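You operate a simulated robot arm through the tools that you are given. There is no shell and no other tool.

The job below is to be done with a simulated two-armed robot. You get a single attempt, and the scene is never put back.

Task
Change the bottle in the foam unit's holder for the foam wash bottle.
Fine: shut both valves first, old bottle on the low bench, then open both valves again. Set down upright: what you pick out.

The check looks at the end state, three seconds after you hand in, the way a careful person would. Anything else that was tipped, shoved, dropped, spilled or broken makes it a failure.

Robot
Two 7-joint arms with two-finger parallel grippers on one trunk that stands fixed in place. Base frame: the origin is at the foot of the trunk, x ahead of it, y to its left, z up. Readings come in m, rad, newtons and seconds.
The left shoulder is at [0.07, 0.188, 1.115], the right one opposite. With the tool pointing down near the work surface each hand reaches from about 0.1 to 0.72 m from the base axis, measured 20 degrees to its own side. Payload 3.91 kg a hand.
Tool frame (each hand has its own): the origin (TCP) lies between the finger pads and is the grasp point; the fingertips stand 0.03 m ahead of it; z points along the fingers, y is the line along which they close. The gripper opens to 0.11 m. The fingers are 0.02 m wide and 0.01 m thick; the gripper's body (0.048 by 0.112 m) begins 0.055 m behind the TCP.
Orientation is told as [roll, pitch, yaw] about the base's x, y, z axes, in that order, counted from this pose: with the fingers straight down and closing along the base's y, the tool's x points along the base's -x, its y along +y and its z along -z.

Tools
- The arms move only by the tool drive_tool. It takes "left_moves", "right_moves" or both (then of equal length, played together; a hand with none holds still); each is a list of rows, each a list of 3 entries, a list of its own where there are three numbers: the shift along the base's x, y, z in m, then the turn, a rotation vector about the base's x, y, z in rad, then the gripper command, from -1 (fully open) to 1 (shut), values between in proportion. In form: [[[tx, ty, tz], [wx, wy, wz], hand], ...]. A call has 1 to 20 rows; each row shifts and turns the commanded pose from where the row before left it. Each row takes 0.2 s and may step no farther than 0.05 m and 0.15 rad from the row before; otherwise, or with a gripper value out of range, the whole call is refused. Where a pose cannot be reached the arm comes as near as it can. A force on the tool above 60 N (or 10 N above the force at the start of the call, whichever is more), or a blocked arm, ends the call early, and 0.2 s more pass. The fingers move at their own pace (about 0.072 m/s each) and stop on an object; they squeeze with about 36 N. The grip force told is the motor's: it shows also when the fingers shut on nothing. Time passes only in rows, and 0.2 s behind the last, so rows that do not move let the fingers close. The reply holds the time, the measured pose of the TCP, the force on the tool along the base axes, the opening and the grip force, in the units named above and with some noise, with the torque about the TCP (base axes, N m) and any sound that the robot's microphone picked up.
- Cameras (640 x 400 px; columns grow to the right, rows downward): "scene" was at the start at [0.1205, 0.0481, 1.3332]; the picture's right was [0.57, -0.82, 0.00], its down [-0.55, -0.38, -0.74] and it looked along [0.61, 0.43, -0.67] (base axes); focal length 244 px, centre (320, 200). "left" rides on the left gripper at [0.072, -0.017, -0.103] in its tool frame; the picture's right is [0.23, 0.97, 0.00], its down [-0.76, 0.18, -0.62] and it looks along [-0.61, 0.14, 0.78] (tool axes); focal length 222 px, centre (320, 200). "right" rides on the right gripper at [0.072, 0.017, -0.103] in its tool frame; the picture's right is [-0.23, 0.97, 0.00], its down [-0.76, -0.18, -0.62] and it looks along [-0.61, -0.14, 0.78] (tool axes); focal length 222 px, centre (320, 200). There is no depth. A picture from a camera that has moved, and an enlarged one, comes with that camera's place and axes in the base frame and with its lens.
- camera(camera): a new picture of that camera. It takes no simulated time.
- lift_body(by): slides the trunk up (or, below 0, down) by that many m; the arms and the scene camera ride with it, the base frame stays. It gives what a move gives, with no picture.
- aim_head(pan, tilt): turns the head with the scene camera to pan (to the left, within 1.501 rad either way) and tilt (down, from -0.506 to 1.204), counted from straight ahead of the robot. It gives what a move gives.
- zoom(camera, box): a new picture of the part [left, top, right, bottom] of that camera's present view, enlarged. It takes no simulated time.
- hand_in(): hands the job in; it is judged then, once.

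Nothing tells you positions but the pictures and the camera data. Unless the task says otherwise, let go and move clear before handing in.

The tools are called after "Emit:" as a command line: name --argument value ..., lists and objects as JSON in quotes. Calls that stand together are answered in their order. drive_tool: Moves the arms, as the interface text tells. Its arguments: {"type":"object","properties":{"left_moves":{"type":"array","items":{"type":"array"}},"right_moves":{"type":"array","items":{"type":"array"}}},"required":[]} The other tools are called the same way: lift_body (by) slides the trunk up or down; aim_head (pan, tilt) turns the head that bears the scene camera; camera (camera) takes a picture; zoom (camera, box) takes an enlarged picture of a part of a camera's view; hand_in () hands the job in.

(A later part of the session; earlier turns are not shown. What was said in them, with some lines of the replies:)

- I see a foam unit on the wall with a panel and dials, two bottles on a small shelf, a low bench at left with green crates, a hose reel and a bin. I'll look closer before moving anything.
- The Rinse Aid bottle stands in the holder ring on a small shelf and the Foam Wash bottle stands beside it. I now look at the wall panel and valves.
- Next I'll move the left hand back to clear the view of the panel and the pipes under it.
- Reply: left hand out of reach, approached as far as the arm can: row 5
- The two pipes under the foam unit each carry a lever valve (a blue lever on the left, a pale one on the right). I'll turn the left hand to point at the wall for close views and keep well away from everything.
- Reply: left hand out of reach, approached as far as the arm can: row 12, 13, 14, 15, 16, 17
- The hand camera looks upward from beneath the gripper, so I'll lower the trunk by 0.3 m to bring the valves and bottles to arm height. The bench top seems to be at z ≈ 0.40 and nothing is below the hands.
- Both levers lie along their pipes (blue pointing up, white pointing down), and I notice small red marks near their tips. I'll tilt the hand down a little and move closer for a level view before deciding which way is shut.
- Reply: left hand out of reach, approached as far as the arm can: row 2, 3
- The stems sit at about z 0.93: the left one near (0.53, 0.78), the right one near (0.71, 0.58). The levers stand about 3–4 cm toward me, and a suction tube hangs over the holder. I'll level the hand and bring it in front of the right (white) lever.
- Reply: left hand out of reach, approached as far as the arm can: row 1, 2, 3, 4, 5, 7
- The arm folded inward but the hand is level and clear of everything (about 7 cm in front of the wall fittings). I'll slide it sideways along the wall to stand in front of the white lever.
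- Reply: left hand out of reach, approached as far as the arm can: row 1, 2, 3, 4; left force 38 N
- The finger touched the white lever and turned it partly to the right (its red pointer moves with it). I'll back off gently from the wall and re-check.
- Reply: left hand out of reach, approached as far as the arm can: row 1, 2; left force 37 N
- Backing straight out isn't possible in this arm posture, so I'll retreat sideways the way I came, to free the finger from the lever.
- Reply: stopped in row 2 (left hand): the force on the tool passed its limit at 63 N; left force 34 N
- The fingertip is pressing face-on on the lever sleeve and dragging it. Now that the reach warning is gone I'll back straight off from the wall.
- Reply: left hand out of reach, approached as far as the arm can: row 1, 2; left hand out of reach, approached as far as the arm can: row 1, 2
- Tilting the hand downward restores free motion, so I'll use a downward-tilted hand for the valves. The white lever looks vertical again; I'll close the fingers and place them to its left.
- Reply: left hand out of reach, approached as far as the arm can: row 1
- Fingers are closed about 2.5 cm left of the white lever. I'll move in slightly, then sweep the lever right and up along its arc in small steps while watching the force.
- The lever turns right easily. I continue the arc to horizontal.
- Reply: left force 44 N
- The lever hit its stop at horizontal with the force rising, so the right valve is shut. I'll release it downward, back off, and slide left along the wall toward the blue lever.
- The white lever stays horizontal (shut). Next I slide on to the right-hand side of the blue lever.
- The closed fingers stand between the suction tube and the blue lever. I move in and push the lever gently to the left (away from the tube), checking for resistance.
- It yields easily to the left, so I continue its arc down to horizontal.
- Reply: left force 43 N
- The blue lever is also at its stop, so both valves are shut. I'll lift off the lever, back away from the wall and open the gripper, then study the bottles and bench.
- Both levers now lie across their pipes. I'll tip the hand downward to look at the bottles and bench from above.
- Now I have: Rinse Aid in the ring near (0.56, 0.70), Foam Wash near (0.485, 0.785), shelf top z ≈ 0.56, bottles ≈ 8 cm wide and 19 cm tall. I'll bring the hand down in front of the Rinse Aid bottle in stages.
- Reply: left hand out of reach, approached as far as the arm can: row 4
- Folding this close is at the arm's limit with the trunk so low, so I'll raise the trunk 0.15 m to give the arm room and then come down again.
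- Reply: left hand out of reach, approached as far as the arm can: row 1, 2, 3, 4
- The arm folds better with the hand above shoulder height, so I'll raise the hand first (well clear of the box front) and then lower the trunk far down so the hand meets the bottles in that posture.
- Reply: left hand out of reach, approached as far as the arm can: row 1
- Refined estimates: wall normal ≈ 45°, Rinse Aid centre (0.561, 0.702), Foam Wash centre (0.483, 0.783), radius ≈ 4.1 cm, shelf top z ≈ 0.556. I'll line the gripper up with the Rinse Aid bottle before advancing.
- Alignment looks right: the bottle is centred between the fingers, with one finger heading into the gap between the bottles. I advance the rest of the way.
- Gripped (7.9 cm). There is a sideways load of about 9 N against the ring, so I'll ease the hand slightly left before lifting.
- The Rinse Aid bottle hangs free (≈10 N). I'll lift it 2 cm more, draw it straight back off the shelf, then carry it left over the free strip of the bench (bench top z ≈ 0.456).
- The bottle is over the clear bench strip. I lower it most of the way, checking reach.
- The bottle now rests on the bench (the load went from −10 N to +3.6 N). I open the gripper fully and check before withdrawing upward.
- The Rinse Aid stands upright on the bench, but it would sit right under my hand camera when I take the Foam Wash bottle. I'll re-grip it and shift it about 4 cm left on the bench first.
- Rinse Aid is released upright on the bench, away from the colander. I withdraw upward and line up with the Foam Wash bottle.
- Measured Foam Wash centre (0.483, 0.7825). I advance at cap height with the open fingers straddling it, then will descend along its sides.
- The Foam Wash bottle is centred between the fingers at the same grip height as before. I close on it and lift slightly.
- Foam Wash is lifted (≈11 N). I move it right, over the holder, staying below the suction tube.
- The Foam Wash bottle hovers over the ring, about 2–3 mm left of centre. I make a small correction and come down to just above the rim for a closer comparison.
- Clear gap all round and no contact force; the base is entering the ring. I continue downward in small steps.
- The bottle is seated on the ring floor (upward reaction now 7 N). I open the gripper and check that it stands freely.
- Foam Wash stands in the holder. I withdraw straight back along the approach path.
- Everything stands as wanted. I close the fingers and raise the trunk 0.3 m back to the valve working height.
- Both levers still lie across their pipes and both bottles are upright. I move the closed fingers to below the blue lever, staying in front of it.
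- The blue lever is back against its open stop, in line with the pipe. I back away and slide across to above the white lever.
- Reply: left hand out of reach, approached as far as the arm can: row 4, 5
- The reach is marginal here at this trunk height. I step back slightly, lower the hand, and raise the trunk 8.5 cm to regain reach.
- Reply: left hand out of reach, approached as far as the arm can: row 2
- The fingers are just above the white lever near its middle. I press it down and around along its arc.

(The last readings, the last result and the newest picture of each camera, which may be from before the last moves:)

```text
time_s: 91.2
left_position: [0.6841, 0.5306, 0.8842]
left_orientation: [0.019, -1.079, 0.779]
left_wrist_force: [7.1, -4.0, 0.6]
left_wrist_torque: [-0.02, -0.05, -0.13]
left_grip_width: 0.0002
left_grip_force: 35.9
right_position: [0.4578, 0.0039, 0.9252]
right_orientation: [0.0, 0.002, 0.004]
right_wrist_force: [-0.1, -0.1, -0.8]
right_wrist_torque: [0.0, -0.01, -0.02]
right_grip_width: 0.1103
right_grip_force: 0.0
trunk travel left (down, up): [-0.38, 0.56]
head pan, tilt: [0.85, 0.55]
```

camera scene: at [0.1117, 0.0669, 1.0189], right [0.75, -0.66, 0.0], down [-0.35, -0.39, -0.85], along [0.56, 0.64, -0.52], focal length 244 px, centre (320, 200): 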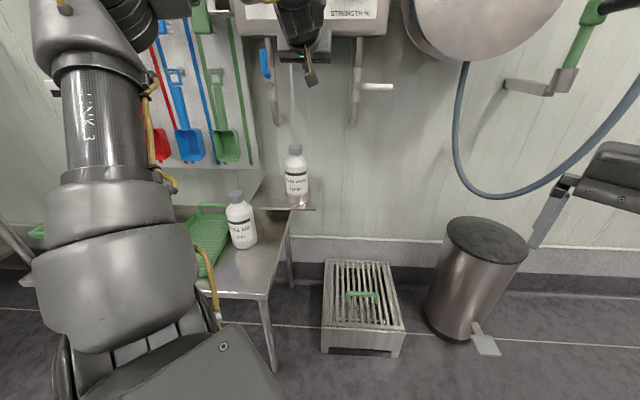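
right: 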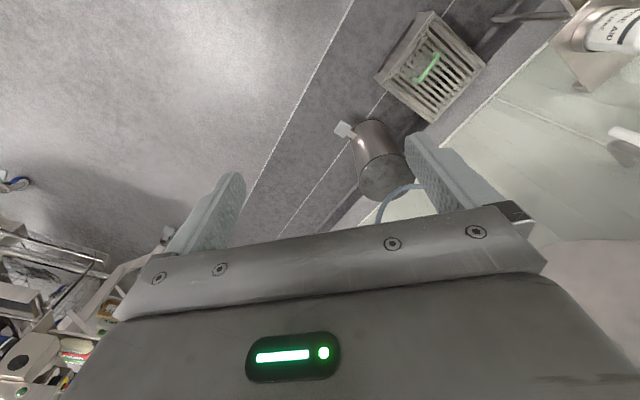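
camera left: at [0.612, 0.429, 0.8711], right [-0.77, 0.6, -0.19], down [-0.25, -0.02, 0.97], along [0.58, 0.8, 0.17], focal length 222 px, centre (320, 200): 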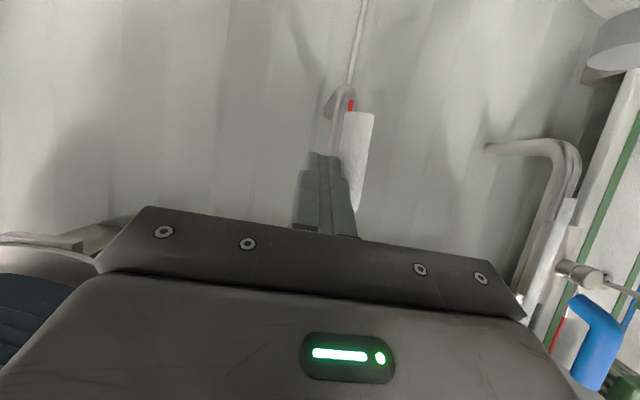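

Emit:
drive_tool --left_moves '[[[-0.0015, 0.0015, 0], [0, 0, 0], 1]]'

Emit:
zoom --camera "left" --box '[240, 60, 440, 240]'

```text
time_s: 91.6
left_position: [0.6832, 0.5304, 0.8844]
left_orientation: [0.018, -1.077, 0.782]
left_wrist_force: [16.1, -7.5, 1.8]
left_wrist_torque: [-0.04, -0.16, -0.31]
left_grip_width: 0.0
left_grip_force: 36.1
right_position: [0.4578, 0.0045, 0.9244]
right_orientation: [-0.001, 0.003, 0.003]
right_wrist_force: [0.5, -0.3, 0.0]
right_wrist_torque: [0.0, 0.0, 0.02]
right_grip_width: 0.11
right_grip_force: 0.1
trunk travel left (down, up): [-0.38, 0.56]
head pan, tilt: [0.85, 0.55]
```

```text
2.22 times, centred on (340, 150) of left
camera zoom: at [0.608, 0.4318, 0.8698], right [-0.77, 0.61, -0.19], down [-0.25, -0.02, 0.97], along [0.58, 0.79, 0.17], focal length 494 px, centre (276, 311)
```

zoom: 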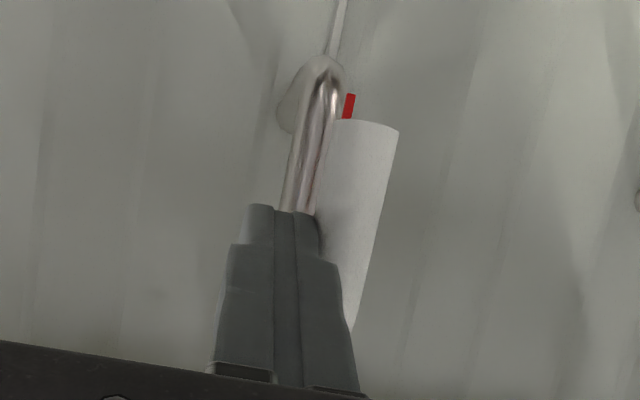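

The white lever is against its open stop too. I ease the fingers off to the right and back away in small steps.

Emit:
drive_tool --left_moves '[[[0.007, -0.007, 0], [0, 0, 0], 1], [[-0.006, -0.006, 0.003], [0, 0, 0], 1], [[-0.007, -0.007, 0.005], [0, 0, 0], 1]]'

Emit:
camera --camera "left"

```text
time_s: 92.4
left_position: [0.6759, 0.5145, 0.8908]
left_orientation: [0.022, -1.075, 0.779]
left_wrist_force: [0.0, -0.7, 0.3]
left_wrist_torque: [0.01, 0.01, -0.04]
left_grip_width: 0.0
left_grip_force: 35.9
right_position: [0.4568, 0.005, 0.9255]
right_orientation: [-0.001, 0.0, 0.003]
right_wrist_force: [-0.9, 0.6, 0.3]
right_wrist_torque: [0.03, 0.0, 0.02]
right_grip_width: 0.1102
right_grip_force: 0.0
trunk travel left (down, up): [-0.38, 0.56]
head pan, tilt: [0.85, 0.55]
```

```text
taken
camera left: at [0.5999, 0.4146, 0.8769], right [-0.77, 0.6, -0.19], down [-0.25, -0.02, 0.97], along [0.58, 0.8, 0.17], focal length 222 px, centre (320, 200)
```

left: 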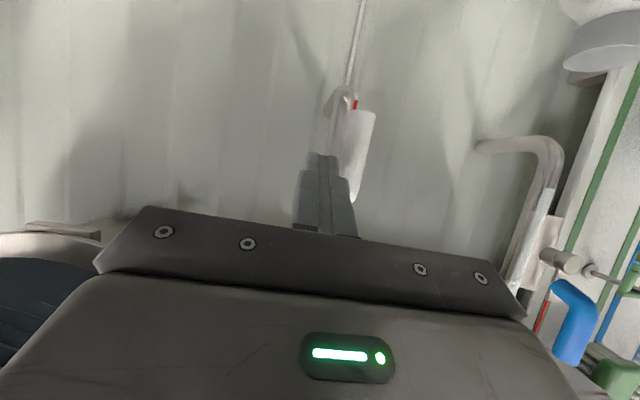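

Emit:
drive_tool --left_moves '[[[-0.0064, -0.0064, 0.01], [0, 0, 0], 1], [[-0.0064, -0.0064, 0.01], [0, 0, 0], 1], [[-0.0064, -0.0064, 0.01], [0, 0, 0], 1]]'

Emit:
camera --camera "left"

```text
time_s: 93.2
left_position: [0.6642, 0.5009, 0.9256]
left_orientation: [0.021, -1.076, 0.778]
left_wrist_force: [0.8, -1.3, 1.0]
left_wrist_torque: [0.0, 0.04, 0.01]
left_grip_width: 0.0
left_grip_force: 36.3
left hand out of reach, approached as far as the arm can: row 2, 3
right_position: [0.4564, 0.0054, 0.9252]
right_orientation: [0.001, 0.0, 0.004]
right_wrist_force: [-0.1, -0.6, 0.2]
right_wrist_torque: [0.0, 0.0, 0.0]
right_grip_width: 0.1096
right_grip_force: 0.0
trunk travel left (down, up): [-0.38, 0.56]
head pan, tilt: [0.85, 0.55]
```

```text
taken
camera left: at [0.5879, 0.402, 0.9112], right [-0.77, 0.61, -0.19], down [-0.25, -0.02, 0.97], along [0.58, 0.8, 0.17], focal length 222 px, centre (320, 200)
```

left: 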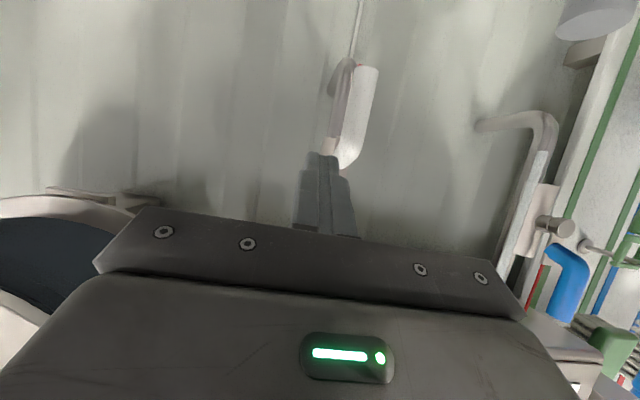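

Emit:
drive_tool --left_moves '[[[-0.001, -0.001, 0.025], [0, 0, 0], 1], [[-0.002, -0.002, 0.025], [0, 0, 0], 1], [[-0.002, -0.002, 0.02], [0, 0, 0], 1]]'

Emit:
camera --camera "left"

Emit:
camera --camera "scene"

```text
time_s: 94.0
left_position: [0.6605, 0.4984, 0.9954]
left_orientation: [0.019, -1.078, 0.782]
left_wrist_force: [0.3, 0.1, -0.8]
left_wrist_torque: [0.03, -0.02, 0.02]
left_grip_width: 0.0
left_grip_force: 36.1
right_position: [0.4563, 0.0053, 0.9265]
right_orientation: [0.0, -0.001, 0.004]
right_wrist_force: [0.1, 0.8, 0.6]
right_wrist_torque: [-0.02, 0.05, 0.02]
right_grip_width: 0.1099
right_grip_force: 0.0
trunk travel left (down, up): [-0.38, 0.56]
head pan, tilt: [0.85, 0.55]
```

```text
taken
camera left: at [0.5838, 0.3985, 0.9815], right [-0.77, 0.6, -0.19], down [-0.25, -0.02, 0.97], along [0.58, 0.8, 0.17], focal length 222 px, centre (320, 200)
```

left: 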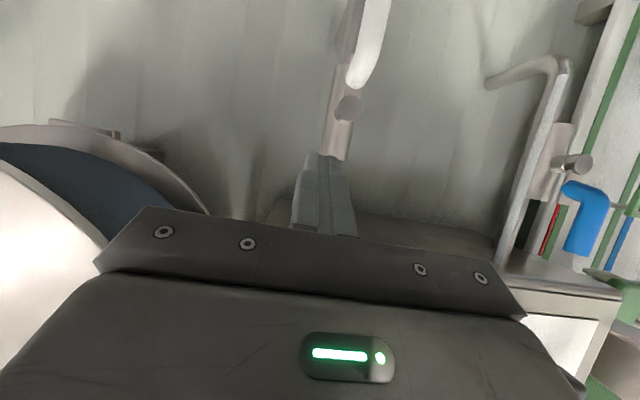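

```text
taken
camera scene: at [0.1108, 0.0676, 1.1039], right [0.75, -0.66, 0.0], down [-0.34, -0.39, -0.85], along [0.56, 0.64, -0.52], focal length 244 px, centre (320, 200)
```

scene: 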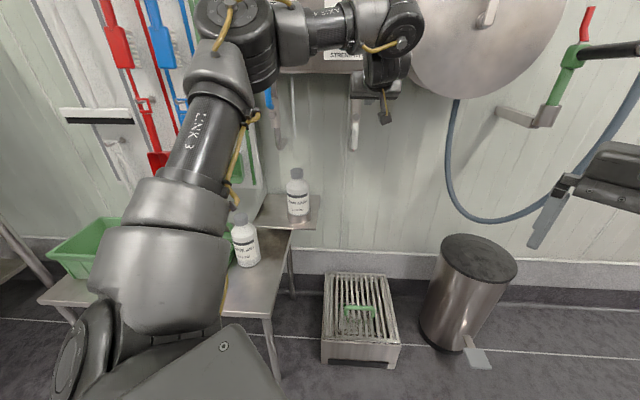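

Both levers look to be back in line with their pipes. I retreat the left hand leftward and away from the wall.

Emit:
drive_tool --left_moves '[[[-0.0265, 0.0165, 0], [0, 0, 0], 1], [[-0.0265, 0.0165, 0], [0, 0, 0], 1], [[-0.0265, 0.0165, 0], [0, 0, 0], 1], [[-0.0265, 0.0165, 0], [0, 0, 0], 1], [[-0.0265, 0.0165, 0], [0, 0, 0], 1], [[-0.0265, 0.0165, 0], [0, 0, 0], 1], [[-0.025, -0.008, 0.005], [0, 0, 0], 1], [[-0.025, -0.008, 0.005], [0, 0, 0], 1]]'

Emit:
camera --camera "left"

Emit:
camera --camera "scene"

```text
time_s: 95.8
left_position: [0.4506, 0.5829, 1.0059]
left_orientation: [0.019, -1.077, 0.778]
left_wrist_force: [0.5, 0.7, 0.2]
left_wrist_torque: [-0.02, -0.03, -0.01]
left_grip_width: 0.0002
left_grip_force: 36.6
left hand out of reach, approached as far as the arm can: row 8
right_position: [0.4565, 0.0065, 0.9258]
right_orientation: [-0.001, -0.001, 0.003]
right_wrist_force: [-0.7, -0.7, 0.2]
right_wrist_torque: [-0.01, -0.02, -0.04]
right_grip_width: 0.11
right_grip_force: 0.0
trunk travel left (down, up): [-0.38, 0.56]
head pan, tilt: [0.85, 0.55]
```

```text
taken
camera left: at [0.3752, 0.4848, 0.9925], right [-0.77, 0.61, -0.19], down [-0.25, -0.02, 0.97], along [0.58, 0.8, 0.16], focal length 222 px, centre (320, 200)
```

left: 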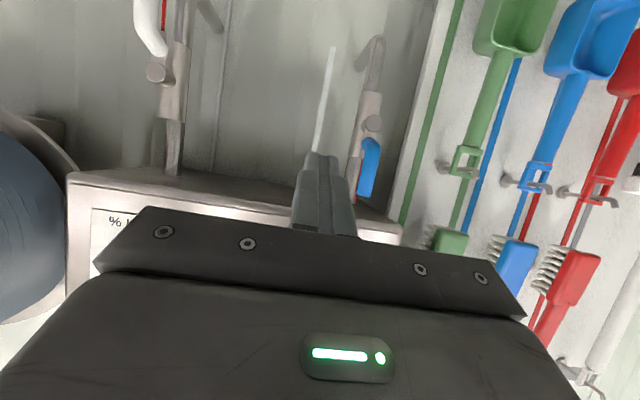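

```text
taken
camera scene: at [0.1103, 0.0685, 1.104], right [0.75, -0.66, 0.0], down [-0.34, -0.39, -0.85], along [0.56, 0.64, -0.52], focal length 244 px, centre (320, 200)
```

scene: 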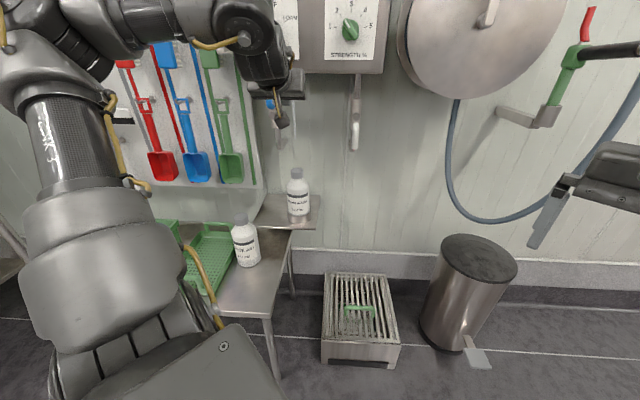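

Emit:
drive_tool --left_moves '[[[-0.022, 0.016, 0.015], [0, 0, 0], 0.5], [[-0.022, 0.016, 0.015], [0, 0, 0], 0], [[-0.022, 0.016, 0.015], [-0.07, 0.071, 0], -0.5], [[-0.022, 0.014, 0.015], [-0.07, 0.071, 0], -0.5], [[-0.022, 0.0, 0.015], [-0.07, 0.071, 0], -0.5], [[-0.022, 0.0, 0.015], [-0.07, 0.071, 0], -0.5]]'

Emit:
camera --camera "scene"

Emit:
zoom --camera "scene" --box '[250, 60, 390, 160]'

Emit:
zoom --camera "scene" --box '[180, 150, 340, 300]'

```text
time_s: 97.2
left_position: [0.3182, 0.6438, 1.098]
left_orientation: [0.021, -0.68, 0.777]
left_wrist_force: [-0.3, 0.2, 0.4]
left_wrist_torque: [0.03, -0.01, 0.01]
left_grip_width: 0.0824
left_grip_force: 0.2
right_position: [0.456, 0.0028, 0.9263]
right_orientation: [0.0, 0.0, 0.003]
right_wrist_force: [-0.4, -0.2, -0.4]
right_wrist_torque: [0.01, 0.0, 0.01]
right_grip_width: 0.11
right_grip_force: 0.0
trunk travel left (down, up): [-0.38, 0.56]
head pan, tilt: [0.85, 0.55]
```

```text
taken
camera scene: at [0.1108, 0.0669, 1.104], right [0.75, -0.66, 0.0], down [-0.34, -0.39, -0.85], along [0.56, 0.64, -0.52], focal length 244 px, centre (320, 200)
```

scene: 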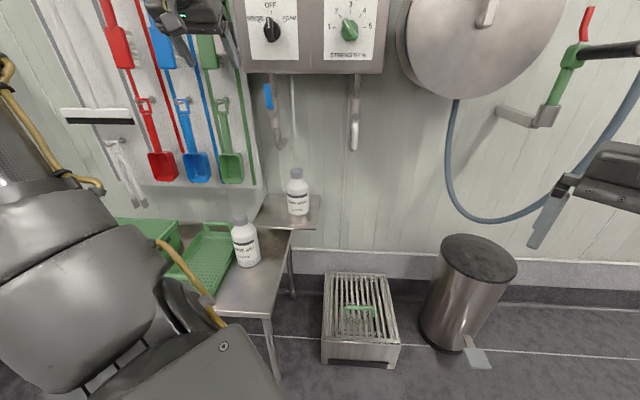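

```text
4.00 times, centred on (320, 110) of scene
camera zoom: at [0.1108, 0.0669, 1.104], right [0.75, -0.66, 0.0], down [-0.34, -0.39, -0.85], along [0.56, 0.64, -0.52], focal length 977 px, centre (320, 560)
```

zoom: 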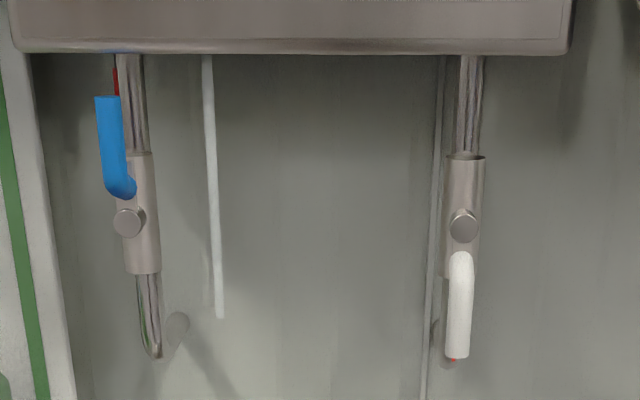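

```text
2.67 times, centred on (260, 225) of scene
camera zoom: at [0.1108, 0.0669, 1.104], right [0.75, -0.66, 0.0], down [-0.34, -0.39, -0.85], along [0.56, 0.64, -0.52], focal length 652 px, centre (480, 133)
```

zoom: 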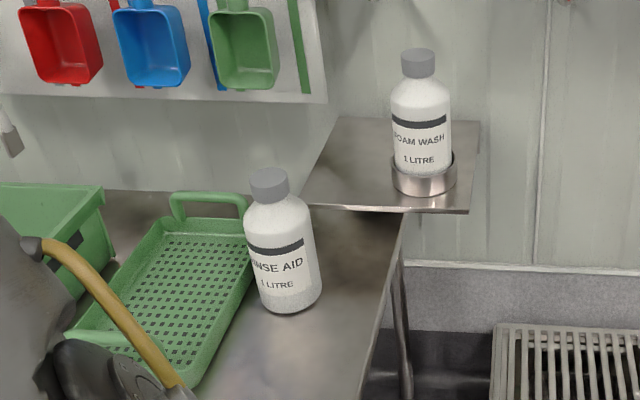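

Foam Wash is in the holder, Rinse Aid stands upright on the bench, and both levers are in line with their pipes again. I'll make a final close check of the bench and panel.

Emit:
zoom --camera "scene" --box '[210, 195, 280, 280]'

Emit:
aim_head --pan 0.85 --tilt 0.25

Emit:
camera --camera "scene"

Emit:
zoom --camera "scene" --box '[230, 60, 400, 260]'

```text
4.71 times, centred on (245, 238) of scene
camera zoom: at [0.1108, 0.0669, 1.104], right [0.75, -0.66, 0.0], down [-0.34, -0.39, -0.85], along [0.56, 0.64, -0.52], focal length 1150 px, centre (673, 24)
```

zoom: 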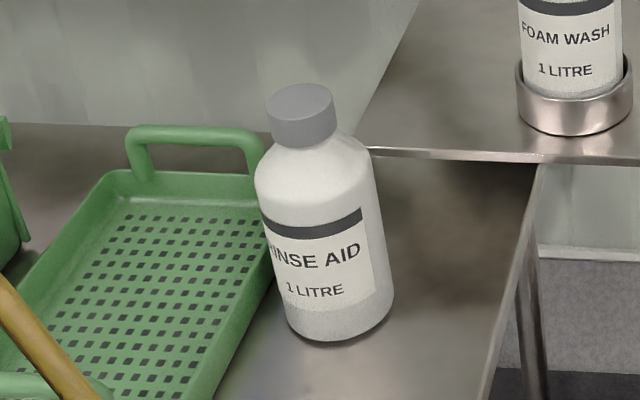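

```text
time_s: 98.0
left_position: [0.3192, 0.6447, 1.099]
left_orientation: [0.021, -0.679, 0.78]
left_wrist_force: [-0.1, 0.3, 0.3]
left_wrist_torque: [-0.01, 0.01, 0.0]
left_grip_width: 0.0824
left_grip_force: 0.0
right_position: [0.4565, 0.0051, 0.9265]
right_orientation: [0.0, -0.001, 0.004]
right_wrist_force: [-0.6, 0.0, 0.3]
right_wrist_torque: [-0.03, -0.01, 0.01]
right_grip_width: 0.1098
right_grip_force: 0.0
trunk travel left (down, up): [-0.38, 0.56]
head pan, tilt: [0.85, 0.25]
```

```text
taken
camera scene: at [0.1133, 0.0703, 1.1316], right [0.75, -0.66, 0.0], down [-0.16, -0.19, -0.97], along [0.64, 0.73, -0.25], focal length 244 px, centre (320, 200)
```

scene: 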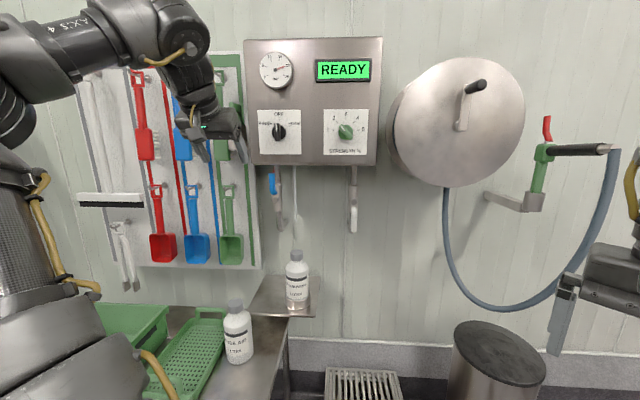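

```text
2.00 times, centred on (315, 160) of scene
camera zoom: at [0.1133, 0.0703, 1.1316], right [0.75, -0.66, 0.0], down [-0.16, -0.19, -0.97], along [0.64, 0.73, -0.25], focal length 489 px, centre (330, 280)
```

zoom: 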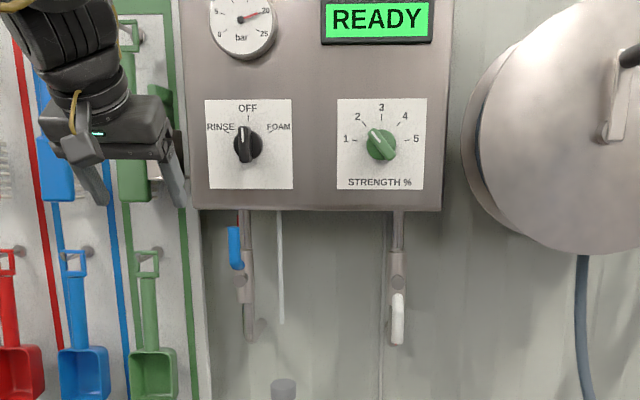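

Final state: Foam Wash stands in the holder and Rinse Aid stands upright on the low bench. Both valves are open again (levers in line with their pipes), the display shows READY, and both hands are clear, so I'm handing in.

Emit:
hand_in

```text
The job is handed in.
```

The bottles are swapped: Foam Wash now stands in the foam unit's holder and the old Rinse Aid bottle stands upright on the low bench. The job is handed in, but no verdict came back.

- **Valves:** I shut both before touching the bottles, turning each lever to its end stop. Once Foam Wash was seated I opened both again, also to their stops. The unit showed READY at the end.
- **Early contact:** On my first approach to the white lever, a finger bumped it. That turned it partway and back before I shut it properly. It caused no visible damage.
- **Rinse Aid placement:** I set it down once, then moved it about 4 cm left to make room for lifting Foam Wash. It sits close to the green colander but is standing free.

In the last pictures nothing else looked moved, and both hands were clear.
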